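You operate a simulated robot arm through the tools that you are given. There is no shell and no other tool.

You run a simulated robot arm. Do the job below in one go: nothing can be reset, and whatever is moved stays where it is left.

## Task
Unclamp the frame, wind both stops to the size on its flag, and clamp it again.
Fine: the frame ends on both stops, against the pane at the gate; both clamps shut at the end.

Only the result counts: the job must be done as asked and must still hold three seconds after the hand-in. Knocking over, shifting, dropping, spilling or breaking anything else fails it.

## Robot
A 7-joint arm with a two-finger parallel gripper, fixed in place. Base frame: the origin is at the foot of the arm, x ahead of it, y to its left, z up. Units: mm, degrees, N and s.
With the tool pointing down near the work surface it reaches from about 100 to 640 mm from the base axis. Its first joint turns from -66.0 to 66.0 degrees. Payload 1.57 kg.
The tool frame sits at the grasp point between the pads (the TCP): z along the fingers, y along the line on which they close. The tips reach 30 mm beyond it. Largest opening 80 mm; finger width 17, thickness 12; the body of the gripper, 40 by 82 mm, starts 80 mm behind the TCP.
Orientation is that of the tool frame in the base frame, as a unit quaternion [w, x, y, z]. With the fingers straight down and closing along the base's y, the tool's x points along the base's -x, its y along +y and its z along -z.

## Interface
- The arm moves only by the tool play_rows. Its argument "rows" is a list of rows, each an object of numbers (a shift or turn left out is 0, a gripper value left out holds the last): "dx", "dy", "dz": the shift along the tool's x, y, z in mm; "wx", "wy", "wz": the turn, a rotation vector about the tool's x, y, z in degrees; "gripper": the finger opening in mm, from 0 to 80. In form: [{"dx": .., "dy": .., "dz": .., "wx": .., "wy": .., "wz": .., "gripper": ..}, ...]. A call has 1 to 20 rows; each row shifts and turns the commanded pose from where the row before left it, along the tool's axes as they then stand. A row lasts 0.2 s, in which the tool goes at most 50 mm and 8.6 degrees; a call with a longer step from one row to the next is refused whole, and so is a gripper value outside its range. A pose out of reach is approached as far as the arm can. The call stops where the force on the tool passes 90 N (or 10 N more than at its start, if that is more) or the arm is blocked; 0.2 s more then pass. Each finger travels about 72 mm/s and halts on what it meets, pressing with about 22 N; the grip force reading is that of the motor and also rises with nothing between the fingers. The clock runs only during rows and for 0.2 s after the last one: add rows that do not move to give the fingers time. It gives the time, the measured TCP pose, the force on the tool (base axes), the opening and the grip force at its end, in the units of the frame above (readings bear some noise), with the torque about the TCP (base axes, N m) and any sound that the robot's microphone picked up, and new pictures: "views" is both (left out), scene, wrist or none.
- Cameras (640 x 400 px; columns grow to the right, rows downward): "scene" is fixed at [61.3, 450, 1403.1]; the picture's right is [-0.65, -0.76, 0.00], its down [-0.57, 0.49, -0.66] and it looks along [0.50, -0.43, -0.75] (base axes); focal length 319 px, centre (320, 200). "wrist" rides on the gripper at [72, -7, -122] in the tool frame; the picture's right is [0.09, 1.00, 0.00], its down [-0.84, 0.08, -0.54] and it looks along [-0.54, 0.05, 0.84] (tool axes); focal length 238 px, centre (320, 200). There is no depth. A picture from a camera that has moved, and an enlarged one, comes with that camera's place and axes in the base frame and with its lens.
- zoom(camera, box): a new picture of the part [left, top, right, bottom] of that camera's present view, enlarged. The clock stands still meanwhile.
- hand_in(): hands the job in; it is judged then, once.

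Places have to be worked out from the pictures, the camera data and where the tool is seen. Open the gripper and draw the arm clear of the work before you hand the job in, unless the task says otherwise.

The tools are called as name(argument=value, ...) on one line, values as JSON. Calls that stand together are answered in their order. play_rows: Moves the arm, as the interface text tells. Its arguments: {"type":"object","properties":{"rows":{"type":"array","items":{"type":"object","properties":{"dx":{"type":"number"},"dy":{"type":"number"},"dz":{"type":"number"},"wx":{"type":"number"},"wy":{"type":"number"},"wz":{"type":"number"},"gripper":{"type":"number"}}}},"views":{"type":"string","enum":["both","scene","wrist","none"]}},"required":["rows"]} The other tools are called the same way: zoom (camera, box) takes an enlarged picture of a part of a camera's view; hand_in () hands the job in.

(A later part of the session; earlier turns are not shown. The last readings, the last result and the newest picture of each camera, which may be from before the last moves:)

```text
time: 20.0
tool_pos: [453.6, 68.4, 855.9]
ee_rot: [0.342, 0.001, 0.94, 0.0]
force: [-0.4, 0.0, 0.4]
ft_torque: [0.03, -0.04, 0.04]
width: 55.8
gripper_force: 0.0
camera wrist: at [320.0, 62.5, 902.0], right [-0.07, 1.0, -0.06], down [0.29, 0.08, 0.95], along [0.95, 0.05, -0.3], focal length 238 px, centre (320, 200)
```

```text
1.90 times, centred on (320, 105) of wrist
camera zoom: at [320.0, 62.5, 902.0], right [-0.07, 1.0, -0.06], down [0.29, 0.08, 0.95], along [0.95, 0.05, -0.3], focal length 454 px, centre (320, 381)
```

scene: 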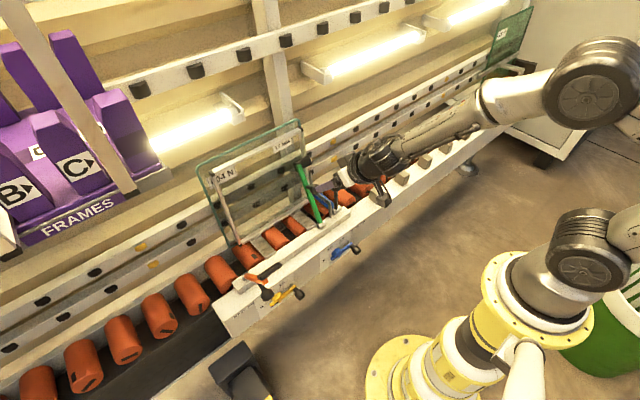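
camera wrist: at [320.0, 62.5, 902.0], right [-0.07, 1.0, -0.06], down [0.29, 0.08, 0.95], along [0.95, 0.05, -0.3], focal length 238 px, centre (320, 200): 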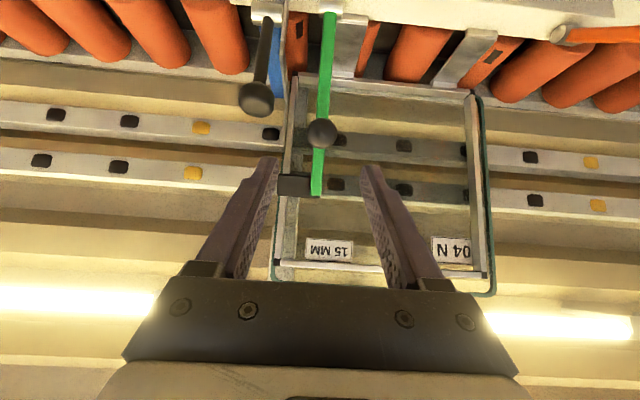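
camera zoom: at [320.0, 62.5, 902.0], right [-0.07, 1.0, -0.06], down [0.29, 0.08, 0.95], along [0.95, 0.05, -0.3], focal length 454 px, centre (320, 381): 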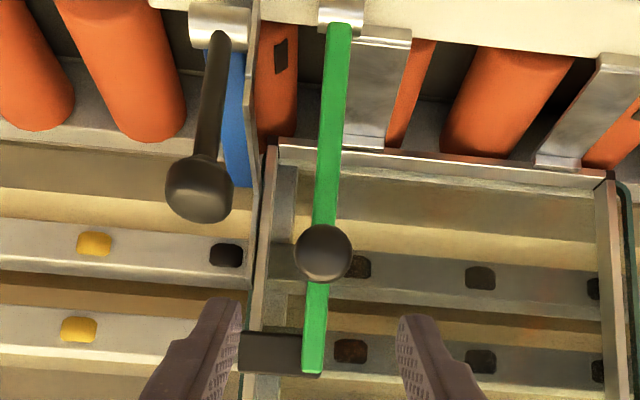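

The green knob lines up (321.6, 132.9), as expected. The blue lever's knob stands near (505, 8, 752), so I narrow the opening to 44 mm to pass it and advance in two parts.

play_rows(rows=[{"dy": 1, "gripper": 44}, {"dz": 20}, {"dz": 25}, {"dz": 20}, {"dz": 15}, {"dx": 0}], views="wrist")

```text
time: 21.4
tool_pos: [505.5, 69.6, 793.3]
ee_rot: [0.342, 0.0, 0.94, 0.0]
force: [0.3, 0.0, -0.1]
ft_torque: [-0.03, 0.01, -0.02]
width: 44.2
gripper_force: 0.0
camera wrist: at [371.5, 63.3, 840.6], right [-0.07, 1.0, -0.06], down [0.29, 0.08, 0.95], along [0.95, 0.05, -0.3], focal length 238 px, centre (320, 200)
```

wrist: 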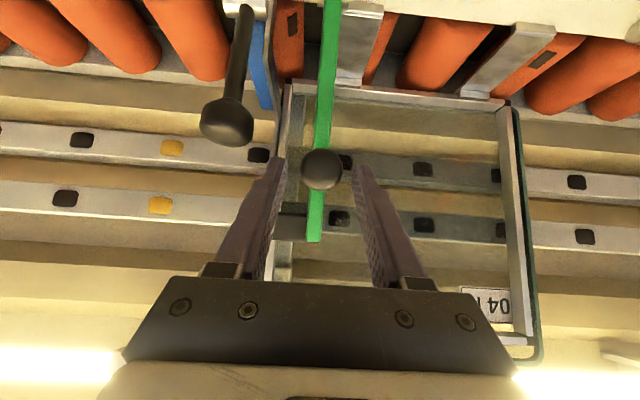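

The ball is centred and the blue knob is clear of the left finger. I advance 28 mm and grip.

play_rows(rows=[{"dz": 14}, {"dz": 14}, {"dx": 0}, {"gripper": 20}, {"gripper": 20}, {"gripper": 20}], views="wrist")

```text
time: 22.8
tool_pos: [523.7, 70.7, 772.0]
ee_rot: [0.342, 0.0, 0.94, 0.0]
force: [5.4, 6.5, -5.9]
ft_torque: [-0.16, -0.54, -0.23]
width: 29.7
gripper_force: 39.2
camera wrist: at [388.9, 63.9, 819.2], right [-0.07, 1.0, -0.06], down [0.29, 0.08, 0.95], along [0.95, 0.05, -0.3], focal length 238 px, centre (320, 200)
```

wrist: 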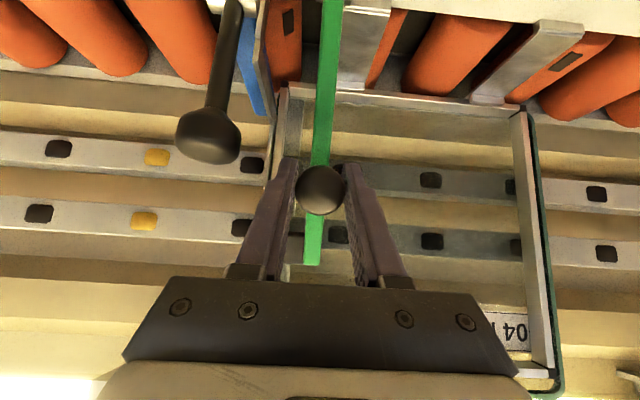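

The green knob is gripped (29.7 mm). I swing it open by 40° along the same arc, turning the tool with it.

play_rows(rows=[{"dx": 6.51, "dz": -7.21, "wy": -4}, {"dx": 6.51, "dz": -7.21, "wy": -4}, {"dx": 6.51, "dz": -7.21, "wy": -4}, {"dx": 6.51, "dz": -7.21, "wy": -4}, {"dx": 6.51, "dz": -7.21, "wy": -4}, {"dx": 6.51, "dz": -7.21, "wy": -4}, {"dx": 6.51, "dz": -7.21, "wy": -4}, {"dx": 6.51, "dz": -7.21, "wy": -4}, {"dx": 6.51, "dz": -7.21, "wy": -4}, {"dx": 6.51, "dz": -7.21, "wy": -4}, {"dx": 0}], views="both")

```text
time: 25.2
tool_pos: [481.4, 93.9, 783.5]
ee_rot: [0.614, 0.011, 0.789, -0.034]
force: [-0.1, -62.9, -5.8]
ft_torque: [-0.12, 0.24, 0.6]
width: 75.6
gripper_force: 31.0
out of reach, approached as far as the arm can: row 1, 2, 7, 8, 9, 10
camera wrist: at [344.5, 94.3, 743.4], right [0.04, 0.99, -0.13], down [-0.31, 0.13, 0.94], along [0.95, 0.01, 0.32], focal length 238 px, centre (320, 200)
```

scene: 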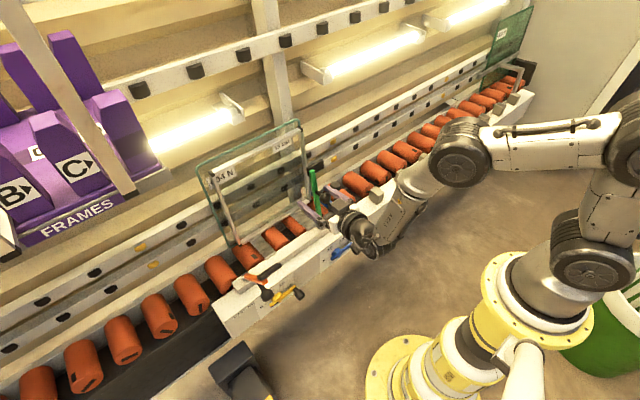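
wrist: 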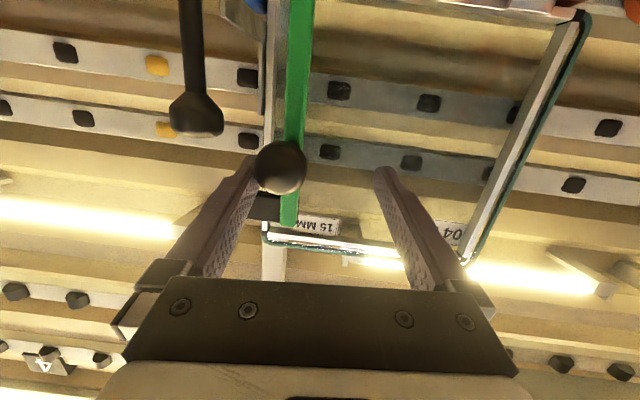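

The arm ran out of reach with this tilt on the green side and drifted +y, so the left finger is now pressing the ball sideways at about 63 N. I relieve that at once by opening, moving back in -y and reducing the tilt.

play_rows(rows=[{"dy": -6, "wy": 4, "gripper": 80}, {"dy": -6, "wy": 4}, {"dy": -6, "wy": 4}, {"dx": 0}], views="both")

```text
time: 26.2
tool_pos: [482.3, 88.2, 787.1]
ee_rot: [0.534, 0.001, 0.845, -0.014]
force: [-0.6, 0.2, 0.3]
ft_torque: [0.0, -0.01, 0.03]
width: 80.1
gripper_force: 0.0
camera wrist: at [340.9, 85.1, 774.9], right [-0.02, 0.99, -0.1], down [-0.13, 0.1, 0.99], along [0.99, 0.04, 0.13], focal length 238 px, centre (320, 200)
```

scene: 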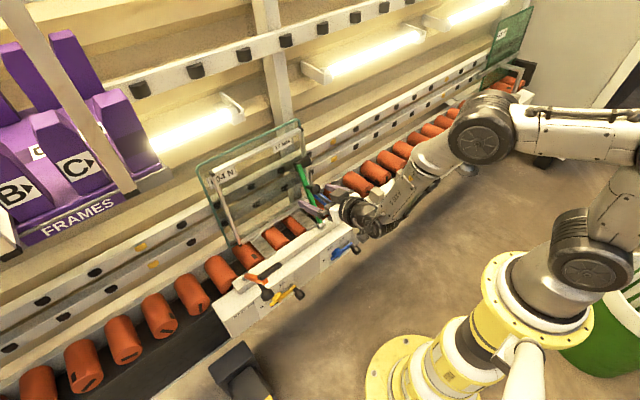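
wrist: 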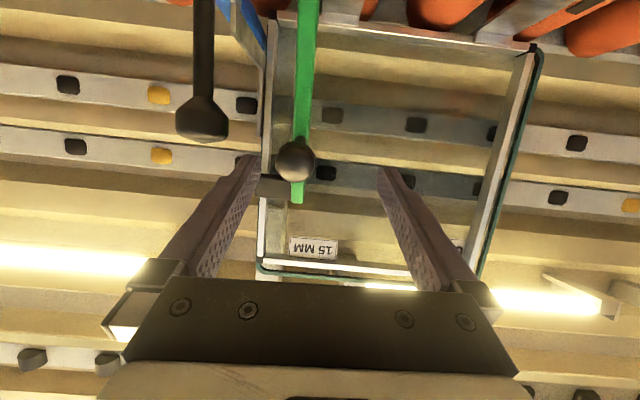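

The side load is gone. The lever has fallen back to its closed position, with the ball at about (518, 72, 772), so green is still clamped and nothing else looks moved. I back out, square the tool up and return to 40° tilt, then check the frame for any shift.

play_rows(rows=[{"wx": -1.4, "wz": 0.75, "dz": -15, "dy": -6}, {"wy": 8, "dz": -15, "dy": -6}, {"wy": 8, "dz": -15, "dy": -6}, {"wy": 8, "dz": -15}, {"dz": -15}, {"dx": 0}], views="both")

zoom(camera="scene", box=[190, 115, 360, 290])

zoom(camera="wrist", box=[200, 0, 520, 300])

```text
time: 27.6
tool_pos: [426.7, 78.7, 833.6]
ee_rot: [0.347, 0.0, 0.938, 0.001]
force: [0.1, 0.0, 0.4]
ft_torque: [-0.02, -0.03, 0.02]
width: 80.0
gripper_force: 0.0
out of reach, approached as far as the arm can: row 1
camera wrist: at [291.6, 72.0, 880.3], right [-0.07, 1.0, -0.06], down [0.28, 0.08, 0.96], along [0.96, 0.05, -0.29], focal length 238 px, centre (320, 200)
```

scene: 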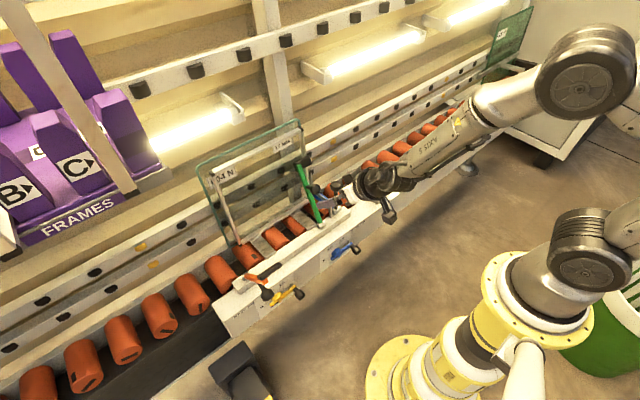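
wrist: 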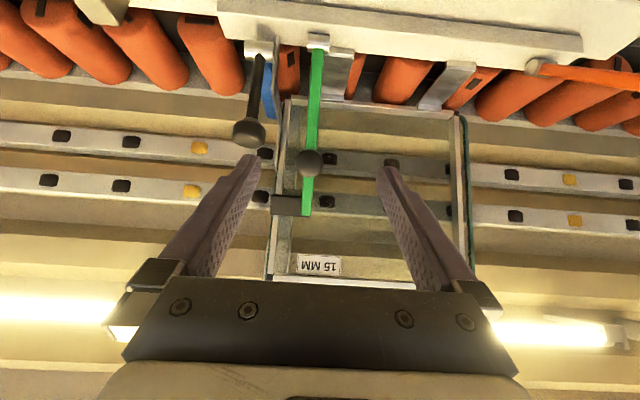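

```text
2.29 times, centred on (275, 202) of scene
camera zoom: at [61.3, 450.0, 1403.1], right [-0.65, -0.76, 0.0], down [-0.57, 0.49, -0.66], along [0.5, -0.43, -0.75], focal length 729 px, centre (423, 194)
```

zoom: 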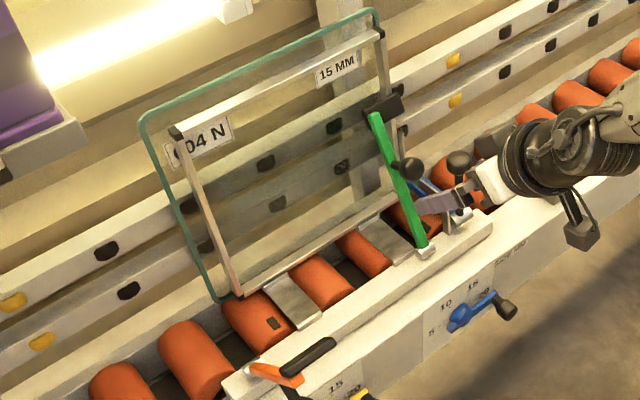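

```text
1.33 times, centred on (360, 150) of wrist
camera zoom: at [291.6, 72.0, 880.3], right [-0.07, 1.0, -0.06], down [0.28, 0.08, 0.96], along [0.96, 0.05, -0.29], focal length 318 px, centre (267, 267)
```

zoom: 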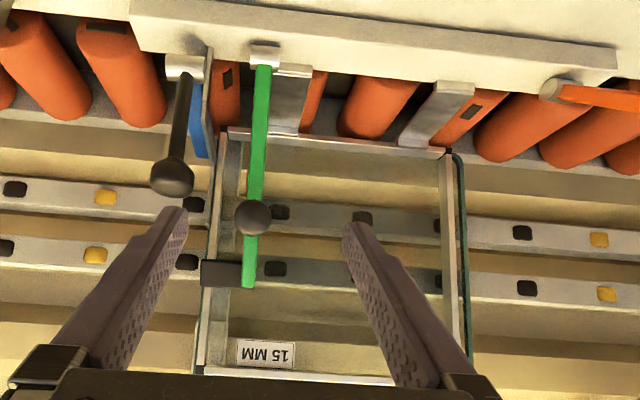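

The green clamp and the frame look unchanged. Before gripping again I test in free space whether the opening path can be reached at a constant 40° tilt, at (430, 70, 755) and then (376, 70, 699).

play_rows(rows=[{"dx": 24, "dy": -4.5, "dz": 31.2, "gripper": 44}, {"dx": 24, "dy": -4.5, "dz": 31.2}, {"dx": 0}], views="none")

play_rows(rows=[{"dx": 38.7, "dz": 4.1}, {"dx": 38.7, "dz": 4.1}, {"dx": 0}], views="scene")

```text
time: 28.4
tool_pos: [430.4, 68.1, 755.9]
ee_rot: [0.348, 0.001, 0.937, 0.0]
force: [0.5, -0.5, -0.3]
ft_torque: [0.02, 0.0, 0.01]
width: 44.1
gripper_force: 0.1
```

```text
time: 29.2
tool_pos: [386.9, 78.8, 708.2]
ee_rot: [0.345, -0.002, 0.939, -0.008]
force: [-0.6, -0.3, -0.3]
ft_torque: [0.07, -0.02, 0.0]
width: 44.0
gripper_force: 0.2
out of reach, approached as far as the arm can: row 2
```

scene: 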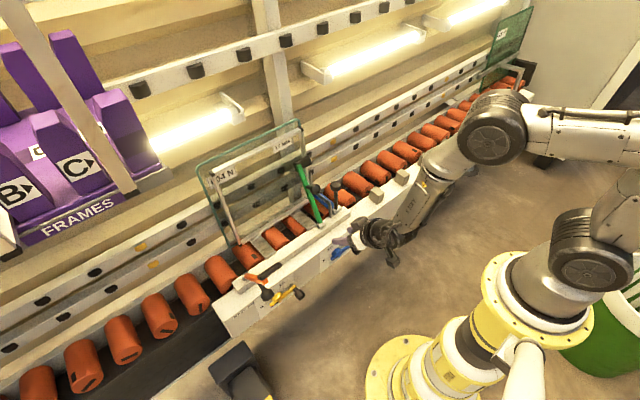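

Reach gets marginal near (387, 79, 708) at 40°, so I test the same end point with 35° tilt.

play_rows(rows=[{"wx": -0.8, "wz": 0.5, "wy": 5}, {"dx": 7.1, "dy": -4.4, "dz": 0.6}, {"dx": 7.1, "dy": -4.4, "dz": 0.6}, {"dx": 0}], views="none")

```text
time: 30.2
tool_pos: [384.7, 75.5, 705.6]
ee_rot: [0.304, 0.002, 0.953, 0.003]
force: [-0.4, -0.1, 0.6]
ft_torque: [-0.01, -0.01, 0.02]
width: 44.1
gripper_force: 0.0
out of reach, approached as far as the arm can: row 2, 3
```

It is still limited near x≈385, so I test 25° tilt at the same place.

play_rows(rows=[{"wy": 5}, {"wy": 5}, {"dx": 5, "dy": -2.5, "dz": 1}, {"dx": 5, "dy": -2.5, "dz": 1}, {"dx": 0}], views="none")

```text
time: 31.4
tool_pos: [375.3, 70.8, 700.2]
ee_rot: [0.221, 0.001, 0.975, 0.008]
force: [-0.4, 0.6, -0.1]
ft_torque: [0.04, -0.04, 0.02]
width: 44.0
gripper_force: 0.0
```

With 25° tilt the end point (375, 71, 700) is reachable, so I will use a constant 25.5° for green. I square the tool and go to a stand-off 60 mm behind the ball.

play_rows(rows=[{"wx": 0.87, "wz": -0.31}, {"dx": -40.9, "dy": -0.2, "dz": -15.25}, {"dx": -40.9, "dy": -0.2, "dz": -15.25}, {"dx": -40.9, "dy": -0.2, "dz": -15.25}, {"dx": -40.9, "dy": -0.2, "dz": -15.25}, {"dx": 0}], views="wrist")

```text
time: 32.8
tool_pos: [497.8, 69.8, 825.4]
ee_rot: [0.221, -0.001, 0.975, 0.002]
force: [-0.5, 0.1, 0.1]
ft_torque: [-0.01, -0.01, 0.02]
width: 44.0
gripper_force: 0.1
camera wrist: at [379.6, 63.2, 903.7], right [-0.08, 1.0, -0.04], down [0.52, 0.08, 0.85], along [0.85, 0.05, -0.53], focal length 238 px, centre (320, 200)
```

wrist: 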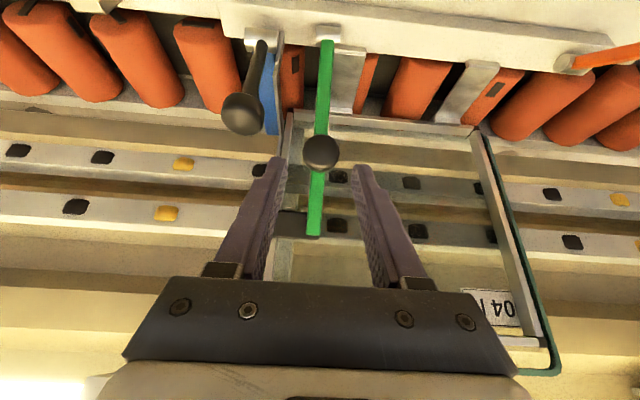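

The ball sits exactly on the tool axis 60 mm ahead. I advance 59 mm and close.

play_rows(rows=[{"dz": 20}, {"dz": 20}, {"dz": 19}, {"dx": 0}, {"gripper": 20}, {"gripper": 20}, {"gripper": 20}], views="wrist")

```text
time: 34.4
tool_pos: [522.9, 69.9, 772.4]
ee_rot: [0.222, 0.0, 0.975, 0.001]
force: [2.4, 5.4, -4.2]
ft_torque: [-0.2, -0.34, -0.26]
width: 29.8
gripper_force: 38.6
camera wrist: at [404.9, 63.8, 851.0], right [-0.08, 1.0, -0.04], down [0.52, 0.08, 0.85], along [0.85, 0.05, -0.52], focal length 238 px, centre (320, 200)
```

wrist: 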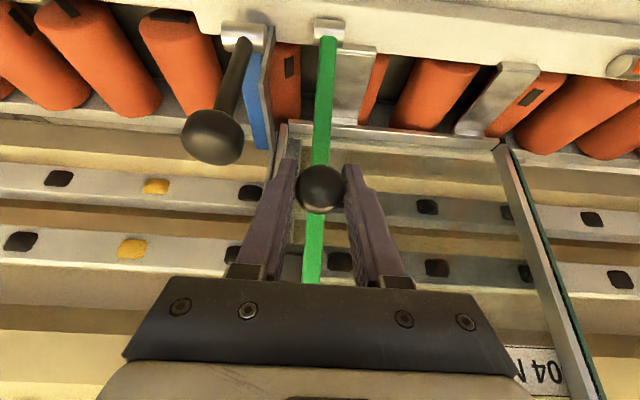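

The green knob is gripped again at 25.5° tilt. I pull the first 20° of the arc with fixed orientation and check.

play_rows(rows=[{"dx": 10.27, "dz": -6.62}, {"dx": 10.8, "dz": -5.69}, {"dx": 11.26, "dz": -4.73}, {"dx": 11.62, "dz": -3.74}, {"dx": 0}], views="wrist")

```text
time: 35.6
tool_pos: [475.3, 69.8, 774.4]
ee_rot: [0.224, 0.0, 0.975, 0.0]
force: [9.4, 0.8, 2.6]
ft_torque: [-0.12, -1.12, -0.33]
width: 29.7
gripper_force: 39.8
camera wrist: at [357.3, 64.0, 852.5], right [-0.08, 1.0, -0.04], down [0.52, 0.08, 0.85], along [0.85, 0.05, -0.52], focal length 238 px, centre (320, 200)
```

wrist: 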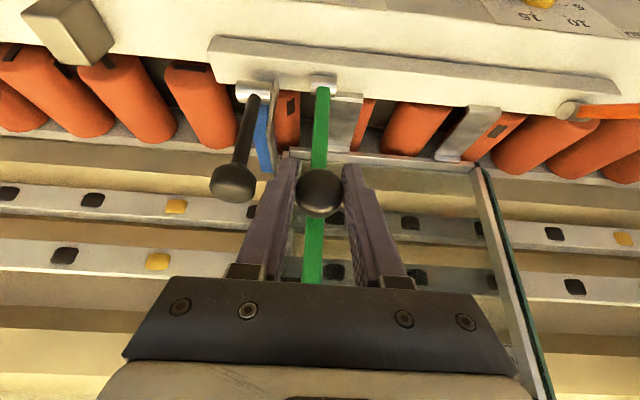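

The pull works with light forces and no reach problem. I continue through another 30°.

play_rows(rows=[{"dx": 11.92, "dz": -2.7}, {"dx": 12.1, "dz": -1.66}, {"dx": 12.2, "dz": -0.6}, {"dx": 12.21, "dz": 0.48}, {"dx": 12.12, "dz": 1.53}, {"dx": 11.94, "dz": 2.58}, {"dx": 0}], views="both")

```text
time: 37.2
tool_pos: [408.6, 69.1, 742.8]
ee_rot: [0.222, 0.0, 0.975, 0.0]
force: [1.0, -6.0, 11.1]
ft_torque: [0.0, -1.17, 0.0]
width: 29.5
gripper_force: 39.0
camera wrist: at [291.0, 64.0, 821.2], right [-0.08, 1.0, -0.04], down [0.52, 0.08, 0.85], along [0.85, 0.05, -0.52], focal length 238 px, centre (320, 200)
```

scene: 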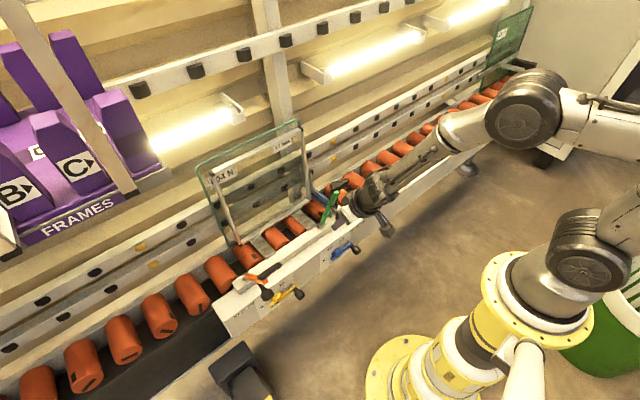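
wrist: 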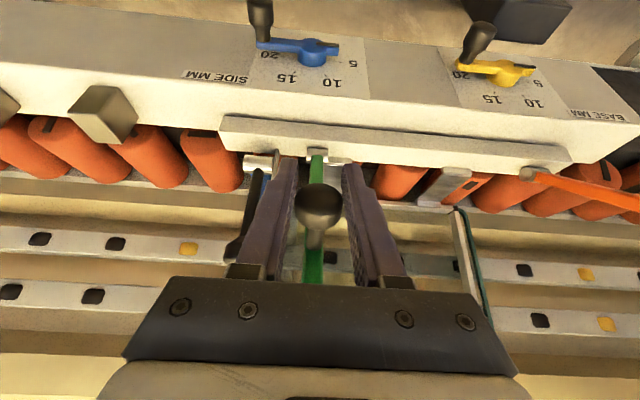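

The green lever has turned about 50° and passed the vertical. I go on 15° more.

play_rows(rows=[{"dx": 11.67, "dz": 3.6}, {"dx": 11.31, "dz": 4.61}, {"dx": 10.86, "dz": 5.58}, {"dx": 0}], views="both")

zoom(camera="scene", box=[230, 170, 400, 300])

```text
time: 38.2
tool_pos: [383.7, 69.4, 715.1]
ee_rot: [0.216, -0.002, 0.976, 0.002]
force: [-1.1, 10.4, -9.6]
ft_torque: [-0.06, 0.8, 0.05]
width: 29.3
gripper_force: 33.2
out of reach, approached as far as the arm can: row 2
camera wrist: at [265.9, 63.6, 794.8], right [-0.09, 1.0, -0.04], down [0.53, 0.08, 0.84], along [0.84, 0.05, -0.53], focal length 238 px, centre (320, 200)
```

scene: 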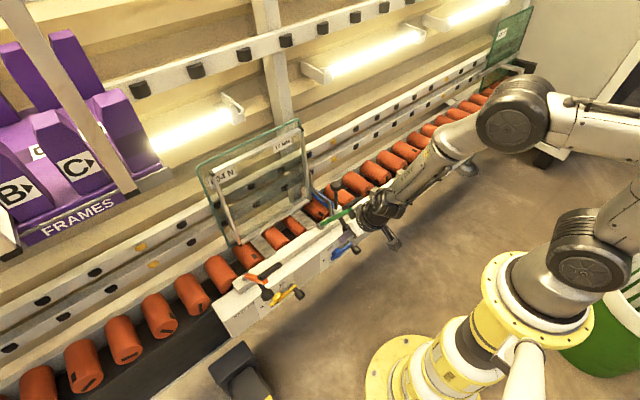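
wrist: 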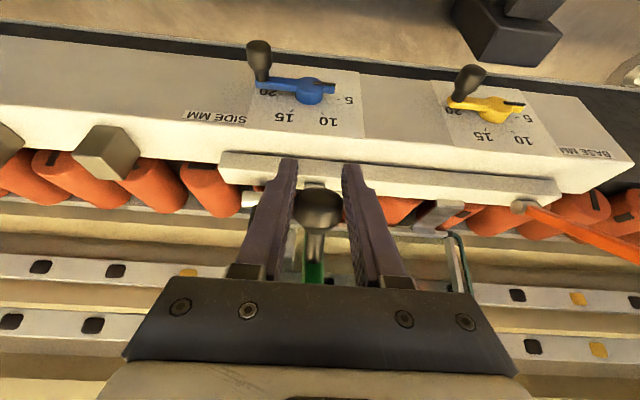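

```text
3.08 times, centred on (315, 235) of scene
camera zoom: at [61.4, 450.2, 1403.0], right [-0.65, -0.76, 0.0], down [-0.57, 0.49, -0.66], along [0.5, -0.43, -0.75], focal length 982 px, centre (335, 92)
```

zoom: 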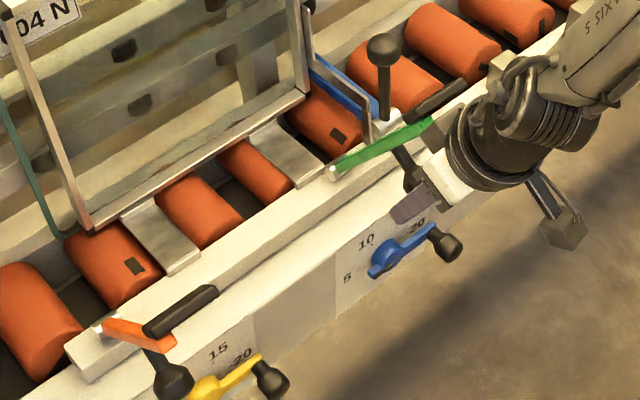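

The lever leans about 33° toward the arm and needs a few more degrees to match the orange one at its stop. I push it 5° further.

play_rows(rows=[{"dx": 5.3, "dz": 3.7}, {"dx": 5.2, "dz": 4.0}, {"dx": 0}], views="none")

```text
time: 39.0
tool_pos: [381.3, 70.0, 709.5]
ee_rot: [0.224, 0.0, 0.975, 0.002]
force: [-30.6, -2.9, 34.5]
ft_torque: [-0.09, -2.21, -0.08]
width: 29.6
gripper_force: 39.0
stopped in row 3: the force on the tool passed its limit at 93 N (the readings are from after the stop); the commanded pose is now the measured one
```

Green has reached its open stop at about 67°. I open the gripper and back out along the tool axis.

play_rows(rows=[{"gripper": 50}, {"gripper": 50}, {"dz": -15}, {"dz": -20}, {"dz": -20}, {"dz": -20}, {"dx": 0}], views="both")

zoom(camera="scene", box=[190, 115, 390, 310])

```text
time: 40.6
tool_pos: [349.8, 70.1, 777.1]
ee_rot: [0.224, 0.001, 0.975, 0.0]
force: [-0.4, 0.0, 0.8]
ft_torque: [-0.02, 0.01, 0.02]
width: 50.1
gripper_force: 0.1
camera wrist: at [230.9, 63.6, 854.7], right [-0.08, 1.0, -0.04], down [0.52, 0.08, 0.85], along [0.85, 0.05, -0.52], focal length 238 px, centre (320, 200)
```

scene: 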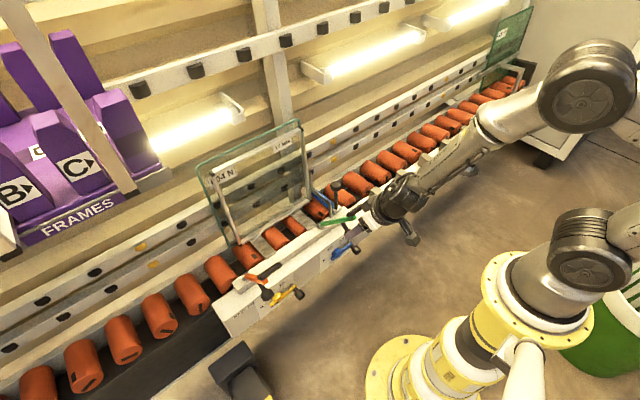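
wrist: 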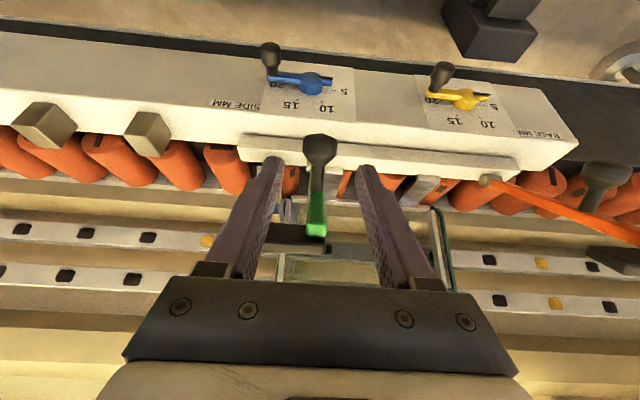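

```text
2.05 times, centred on (290, 212) of scene
camera zoom: at [61.3, 450.0, 1403.1], right [-0.65, -0.76, 0.0], down [-0.57, 0.49, -0.66], along [0.5, -0.43, -0.75], focal length 654 px, centre (382, 174)
```

zoom: 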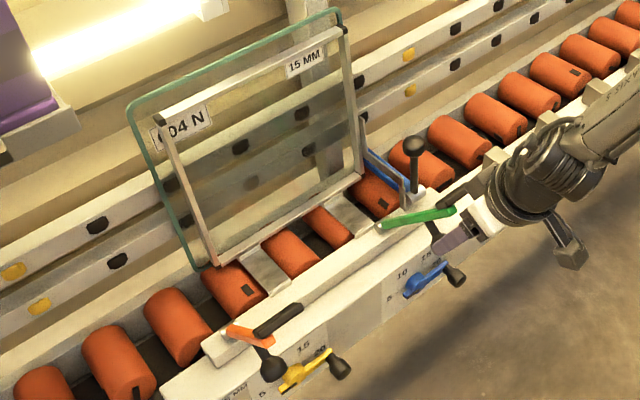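

Both clamps are open and the frame still leans on the pane. I zoom in on both cranks to locate the knobs and pointers precisely.

zoom(camera="wrist", box=[240, 30, 360, 130])

zoom(camera="wrist", box=[410, 50, 530, 140])

zoom(camera="scene", box=[315, 220, 375, 270])

zoom(camera="scene", box=[255, 265, 315, 315])

```text
4.00 times, centred on (300, 80) of wrist
camera zoom: at [230.9, 63.6, 854.7], right [-0.08, 1.0, -0.04], down [0.52, 0.08, 0.85], along [0.85, 0.05, -0.52], focal length 953 px, centre (400, 680)
```

zoom: 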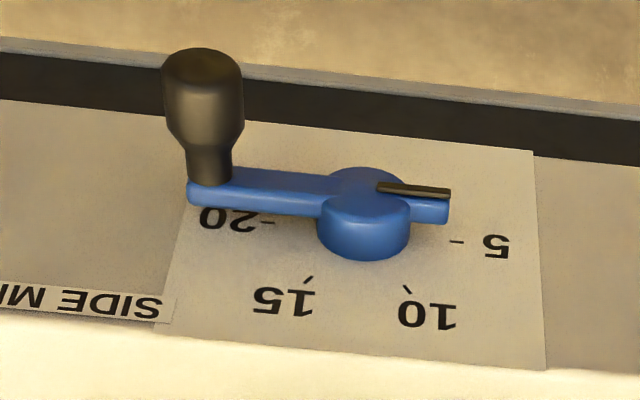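

```text
4.44 times, centred on (470, 95) of wrist
camera zoom: at [230.9, 63.6, 854.7], right [-0.08, 1.0, -0.04], down [0.52, 0.08, 0.85], along [0.85, 0.05, -0.52], focal length 1059 px, centre (-347, 667)
```

zoom: 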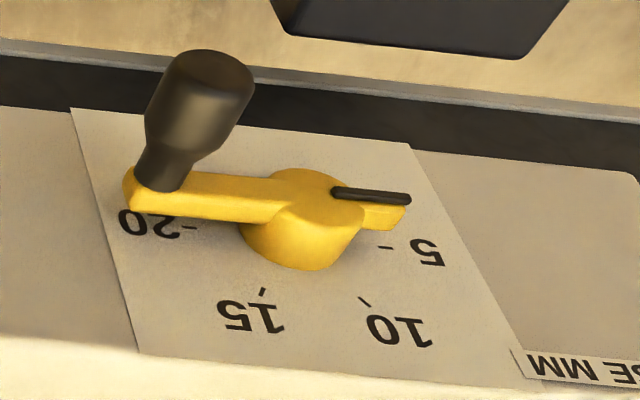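

```text
8.00 times, centred on (345, 245) of scene
camera zoom: at [61.3, 450.0, 1403.1], right [-0.65, -0.76, 0.0], down [-0.57, 0.49, -0.66], along [0.5, -0.43, -0.75], focal length 2553 px, centre (120, -160)
```

zoom: 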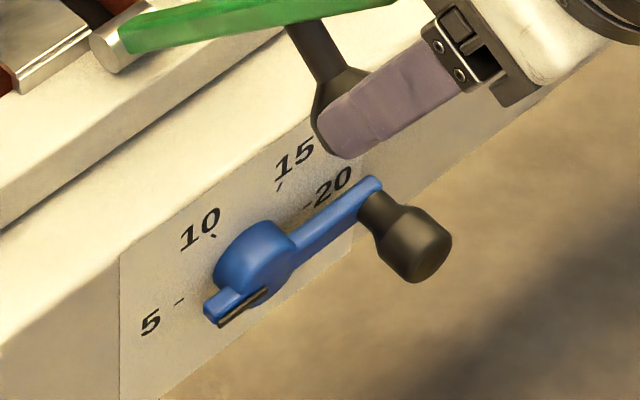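

```text
8.00 times, centred on (285, 290) of scene
camera zoom: at [61.3, 450.0, 1403.1], right [-0.65, -0.76, 0.0], down [-0.57, 0.49, -0.66], along [0.5, -0.43, -0.75], focal length 2553 px, centre (600, -520)
```

zoom: 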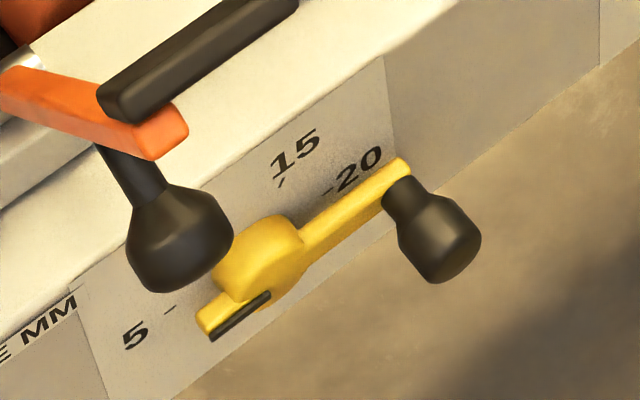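

From both views the dial centres are near (y 287, z 532) for yellow and (y 54, z 531.5) for blue. The crank radius is about 54 mm and the knob ends are 26 mm thick at x≈390–410. The pointers read about 4.6. The knob must travel clockwise to the 7 o'clock position, about (314, 485) for yellow. I go to a stand-off in front of the yellow knob at 40° tilt.

play_rows(rows=[{"wy": -7.25}, {"wy": -7.25}, {"dy": 40}, {"dy": 40, "gripper": 38}, {"dx": 23.6, "dy": 16.5, "dz": 31.1}, {"dx": 23.6, "dy": 16.5, "dz": 31.1}, {"dx": 23.6, "dy": 16.5, "dz": 31.1}, {"dx": 23.6, "dy": 16.5, "dz": 31.1}, {"dx": 23.6, "dy": 16.5, "dz": 31.1}, {"dx": 0}], views="both")

```text
time: 42.8
tool_pos: [360.5, 231.9, 580.7]
ee_rot: [0.346, 0.0, 0.938, 0.001]
force: [0.2, -0.7, 0.0]
ft_torque: [0.0, 0.04, -0.03]
width: 38.1
gripper_force: 0.1
camera wrist: at [225.7, 226.2, 627.8], right [-0.07, 1.0, -0.06], down [0.29, 0.08, 0.96], along [0.96, 0.05, -0.29], focal length 238 px, centre (320, 200)
```

scene: 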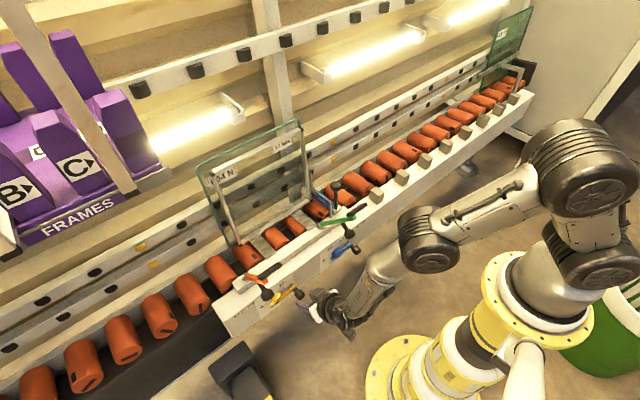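
wrist: 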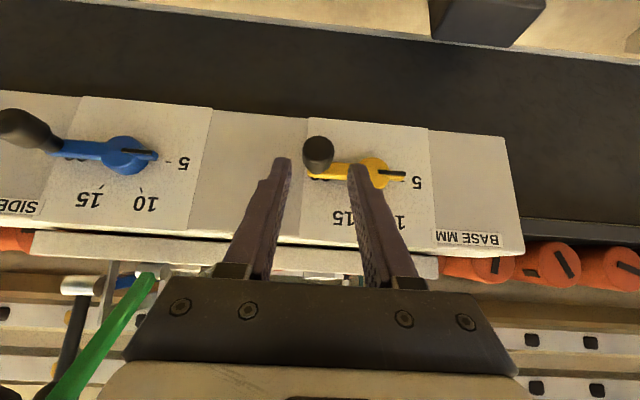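

This is reachable and gives a nearly frontal dial view. I enlarge both dials to read the pointers before touching.

zoom(camera="wrist", box=[295, 115, 435, 235])

zoom(camera="wrist", box=[40, 90, 220, 230])

```text
3.33 times, centred on (365, 175) of wrist
camera zoom: at [225.7, 226.2, 627.8], right [-0.07, 1.0, -0.06], down [0.29, 0.08, 0.96], along [0.96, 0.05, -0.29], focal length 794 px, centre (170, 283)
```

zoom: 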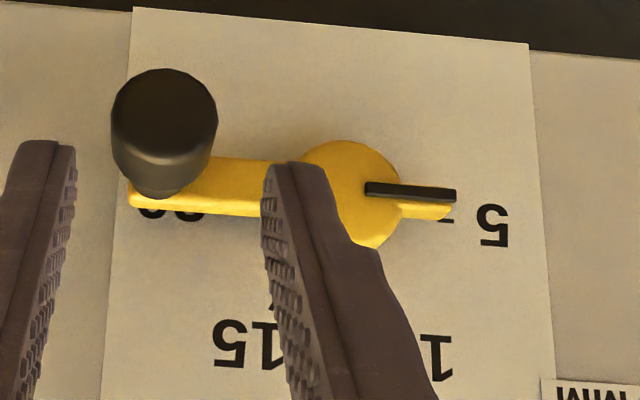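

```text
2.86 times, centred on (130, 160) of wrist
camera zoom: at [225.7, 226.2, 627.8], right [-0.07, 1.0, -0.06], down [0.29, 0.08, 0.96], along [0.96, 0.05, -0.29], focal length 681 px, centre (863, 314)
```

zoom: 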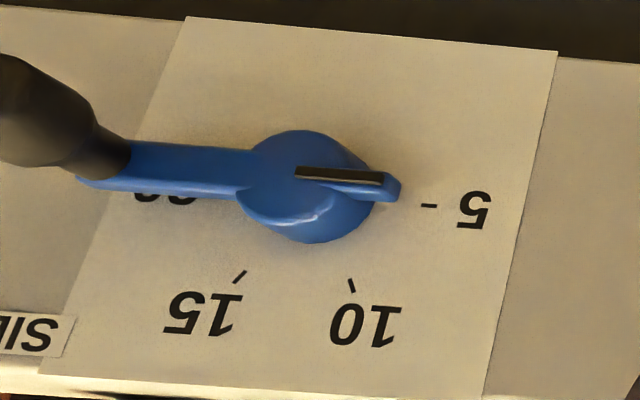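

Both pointers sit just under 5 (about 4.8–4.9). The yellow knob axis is at y≈232, z≈536, so I advance 58 mm along the tool axis and close on it.

play_rows(rows=[{"dz": 20, "dy": -0.5}, {"dz": 20}, {"dz": 18}, {"dx": 0}, {"gripper": 15}, {"gripper": 15}, {"gripper": 15}], views="both")

```text
time: 44.4
tool_pos: [397.8, 230.8, 538.0]
ee_rot: [0.345, 0.001, 0.939, -0.002]
force: [8.7, -10.6, -3.1]
ft_torque: [-0.19, -0.01, 0.3]
width: 25.5
gripper_force: 36.3
camera wrist: at [263.8, 225.2, 583.6], right [-0.07, 1.0, -0.06], down [0.29, 0.08, 0.96], along [0.96, 0.05, -0.29], focal length 238 px, centre (320, 200)
```

scene: 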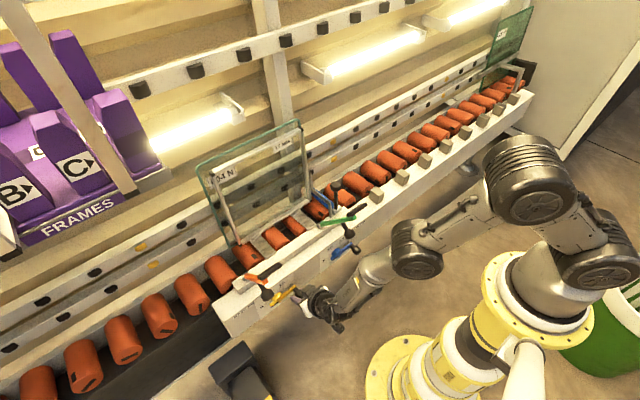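
wrist: 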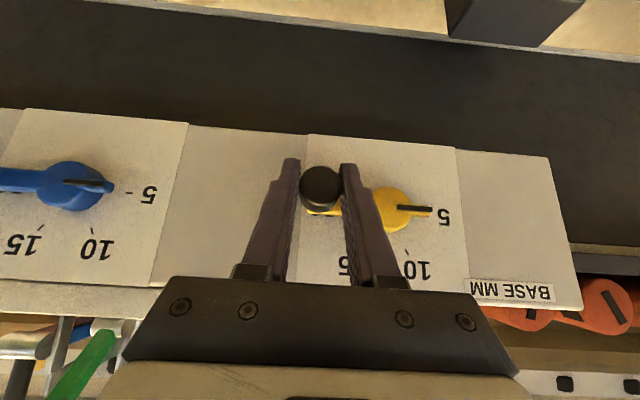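

The knob is held (25.5 mm). I start winding clockwise around the centre with 20° first to see that the crank follows.

play_rows(rows=[{"dy": 0.51, "dx": 6.2, "dz": 7.29}, {"dy": 2.15, "dx": 6.06, "dz": 7.12}, {"dx": 0}], views="wrist")

```text
time: 45.2
tool_pos: [397.5, 233.5, 517.5]
ee_rot: [0.345, 0.002, 0.938, 0.0]
force: [9.1, -21.5, 1.5]
ft_torque: [0.43, -0.1, -0.02]
width: 25.1
gripper_force: 36.5
camera wrist: at [263.6, 227.9, 564.5], right [-0.07, 1.0, -0.06], down [0.29, 0.08, 0.96], along [0.96, 0.05, -0.29], focal length 238 px, centre (320, 200)
```

wrist: 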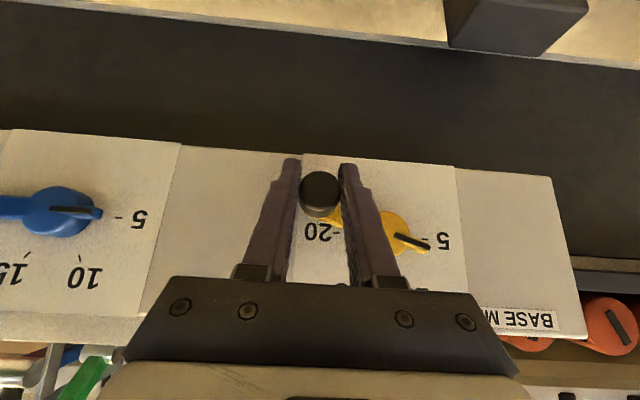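

The crank turns with the grip and the pointer has moved past 5. There is a slight -y pull, so I trim the path a little and continue 30°.

play_rows(rows=[{"dy": 2.8, "dx": 5.87, "dz": 6.9}, {"dy": 4.9, "dx": 5.35, "dz": 6.29}, {"dy": 6.4, "dx": 4.67, "dz": 5.49}, {"dx": 0}], views="wrist")

```text
time: 46.2
tool_pos: [396.6, 248.3, 492.7]
ee_rot: [0.344, 0.001, 0.939, 0.0]
force: [2.9, -17.4, -4.2]
ft_torque: [0.57, 0.34, -0.22]
width: 25.1
gripper_force: 37.1
camera wrist: at [262.6, 242.0, 539.7], right [-0.07, 1.0, -0.06], down [0.29, 0.08, 0.95], along [0.95, 0.05, -0.29], focal length 238 px, centre (320, 200)
```

wrist: 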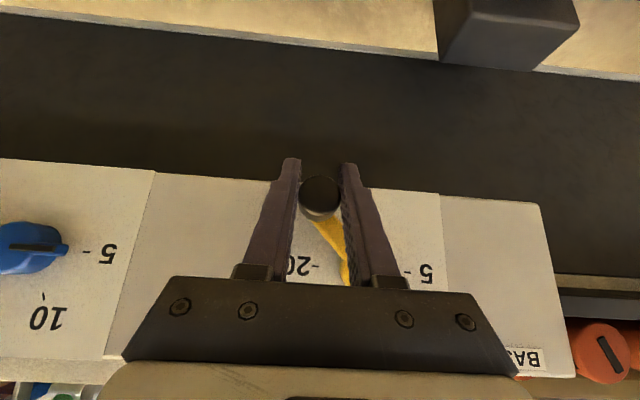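

Going well, about halfway down the arc with moderate force. I continue through the bottom of the circle.

play_rows(rows=[{"dy": 7.7, "dx": 3.81, "dz": 4.48}, {"dy": 8.7, "dx": 2.88, "dz": 3.38}, {"dy": 9.3, "dx": 1.85, "dz": 2.17}, {"dx": 0}], views="both")

zoom(camera="scene", box=[245, 260, 335, 340])

```text
time: 47.2
tool_pos: [399.5, 279.0, 481.8]
ee_rot: [0.347, 0.0, 0.938, 0.003]
force: [-1.5, 1.6, 6.5]
ft_torque: [-0.04, 0.0, -0.34]
width: 25.6
gripper_force: 37.3
camera wrist: at [265.2, 271.5, 528.2], right [-0.07, 1.0, -0.05], down [0.28, 0.07, 0.96], along [0.96, 0.05, -0.29], focal length 238 px, centre (320, 200)
```

scene: 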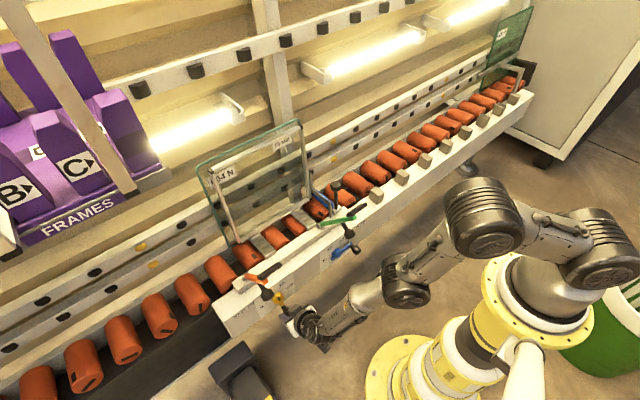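
wrist: 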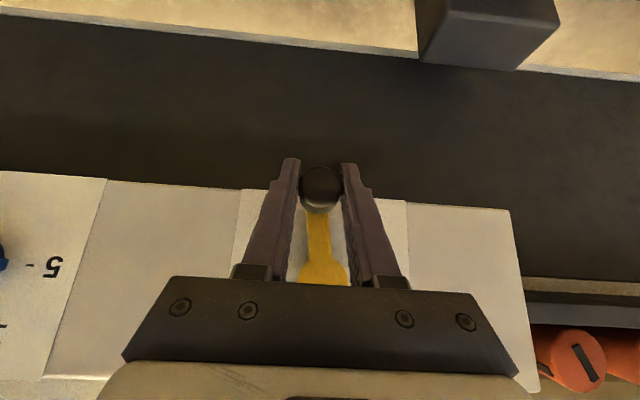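

```text
5.00 times, centred on (290, 300) of scene
camera zoom: at [61.2, 450.0, 1403.1], right [-0.65, -0.76, 0.0], down [-0.57, 0.49, -0.66], along [0.5, -0.43, -0.75], focal length 1595 px, centre (470, -300)
```

zoom: 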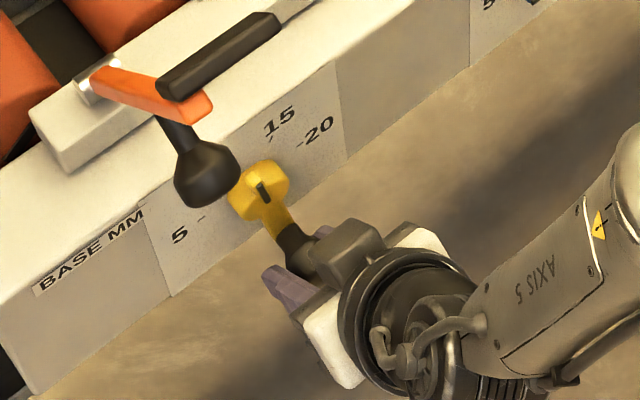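

The crank follows smoothly, now about 82°. I carry on to the computed 15 mm position at about y 314, z 488.

play_rows(rows=[{"dy": 9.9, "dx": 0.52, "dz": 0.61}, {"dy": 9.5, "dx": -0.78, "dz": -0.91}, {"dy": 9.2, "dx": -1.81, "dz": -2.13}, {"dy": 6.0, "dx": -1.9, "dz": -2.3}, {"dx": 0}], views="both")

zoom(camera="scene", box=[255, 260, 315, 310])

zoom(camera="scene", box=[190, 115, 360, 290])

```text
time: 48.4
tool_pos: [396.9, 309.0, 485.7]
ee_rot: [0.343, 0.001, 0.939, 0.001]
force: [5.9, -8.0, -3.2]
ft_torque: [0.44, 0.16, -0.34]
width: 25.5
gripper_force: 36.7
camera wrist: at [262.5, 302.5, 532.0], right [-0.07, 1.0, -0.06], down [0.29, 0.08, 0.95], along [0.95, 0.05, -0.29], focal length 238 px, centre (320, 200)
```

scene: 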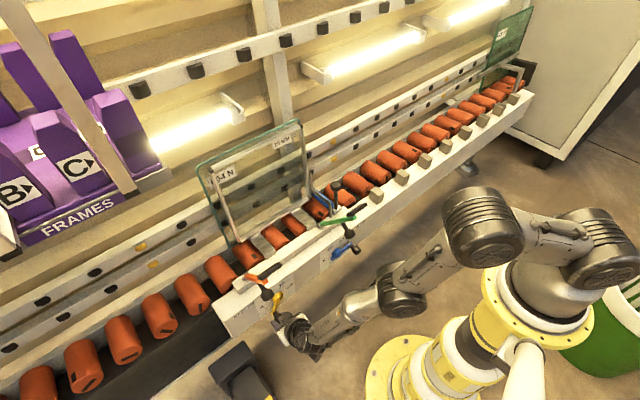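
wrist: 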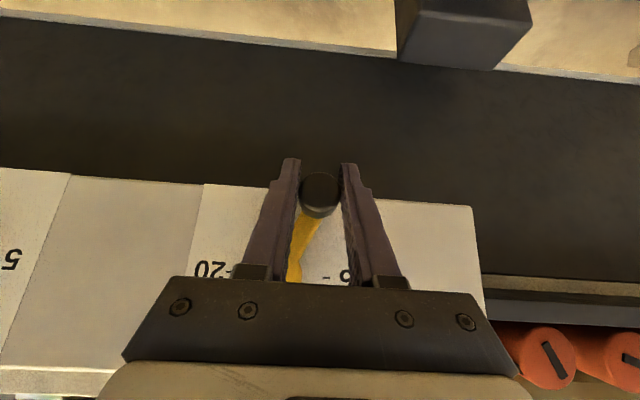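

```text
8.00 times, centred on (285, 285) of scene
camera zoom: at [61.4, 449.9, 1403.1], right [-0.65, -0.76, 0.0], down [-0.57, 0.49, -0.66], along [0.5, -0.43, -0.75], focal length 2553 px, centre (600, -480)
```

zoom: 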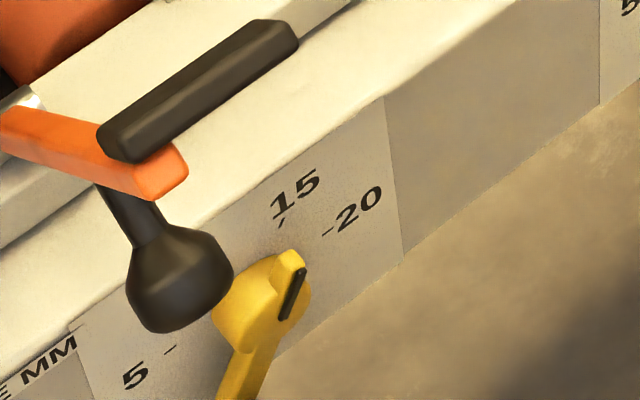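

```text
2.29 times, centred on (275, 202) of scene
camera zoom: at [61.4, 449.9, 1403.1], right [-0.65, -0.76, 0.0], down [-0.57, 0.49, -0.66], along [0.5, -0.43, -0.75], focal length 729 px, centre (423, 194)
```

zoom: 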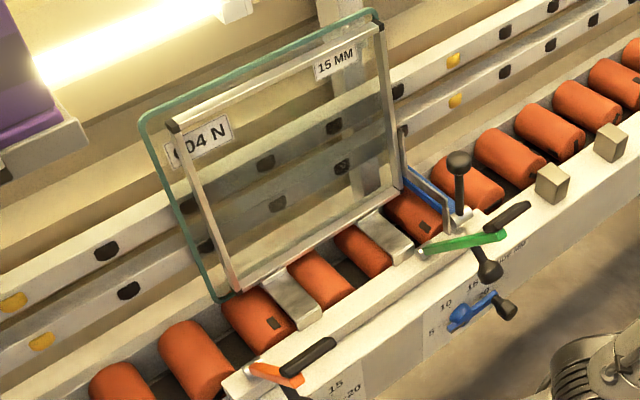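

The frame has risen with the base stop, and from the tick geometry the pointer reads about 14.3. The hand is at y 309 instead of 314.5, so I add the last few degrees.

play_rows(rows=[{"dy": 2.8, "dx": -0.9, "dz": -1.05}, {"dy": 2.4, "dx": -0.9, "dz": -1.05}, {"dx": 0}, {"dx": 0}], views="none")

zoom(camera="scene", box=[265, 262, 305, 302])

```text
time: 49.4
tool_pos: [396.4, 314.3, 488.6]
ee_rot: [0.344, -0.001, 0.939, 0.001]
force: [-6.3, -4.9, -0.6]
ft_torque: [0.23, 0.39, -0.35]
width: 25.6
gripper_force: 36.4
```

```text
10.00 times, centred on (285, 282) of scene
camera zoom: at [61.3, 449.9, 1403.1], right [-0.65, -0.76, 0.0], down [-0.57, 0.49, -0.66], along [0.5, -0.43, -0.75], focal length 3191 px, centre (670, -620)
```

zoom: 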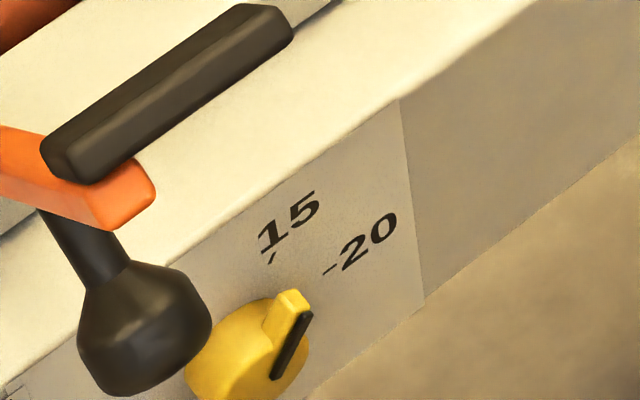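

The pointer now reads about 15 (31–32° against the 30° tick). I release the knob, back out along the tool axis and shift aside for a frontal reading.

play_rows(rows=[{"gripper": 40}, {"gripper": 40}, {"dz": -20}, {"dz": -25}, {"dz": -25}, {"dy": -40}, {"dy": -40}, {"dx": -25, "dz": -10}, {"dx": 0}], views="both")

```text
time: 51.4
tool_pos: [364.3, 233.5, 566.7]
ee_rot: [0.345, 0.001, 0.939, 0.001]
force: [-0.5, -0.8, 0.0]
ft_torque: [0.04, -0.01, 0.02]
width: 40.1
gripper_force: 0.1
camera wrist: at [230.5, 227.6, 613.2], right [-0.07, 1.0, -0.06], down [0.29, 0.08, 0.95], along [0.96, 0.05, -0.29], focal length 238 px, centre (320, 200)
```

scene: 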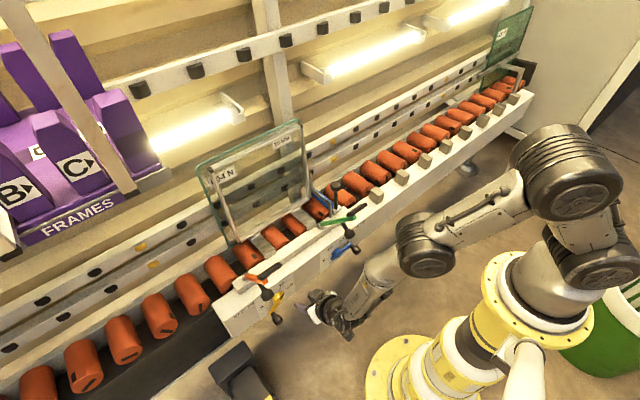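
wrist: 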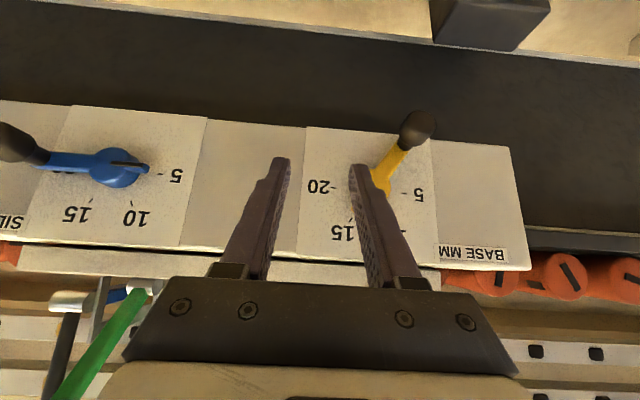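

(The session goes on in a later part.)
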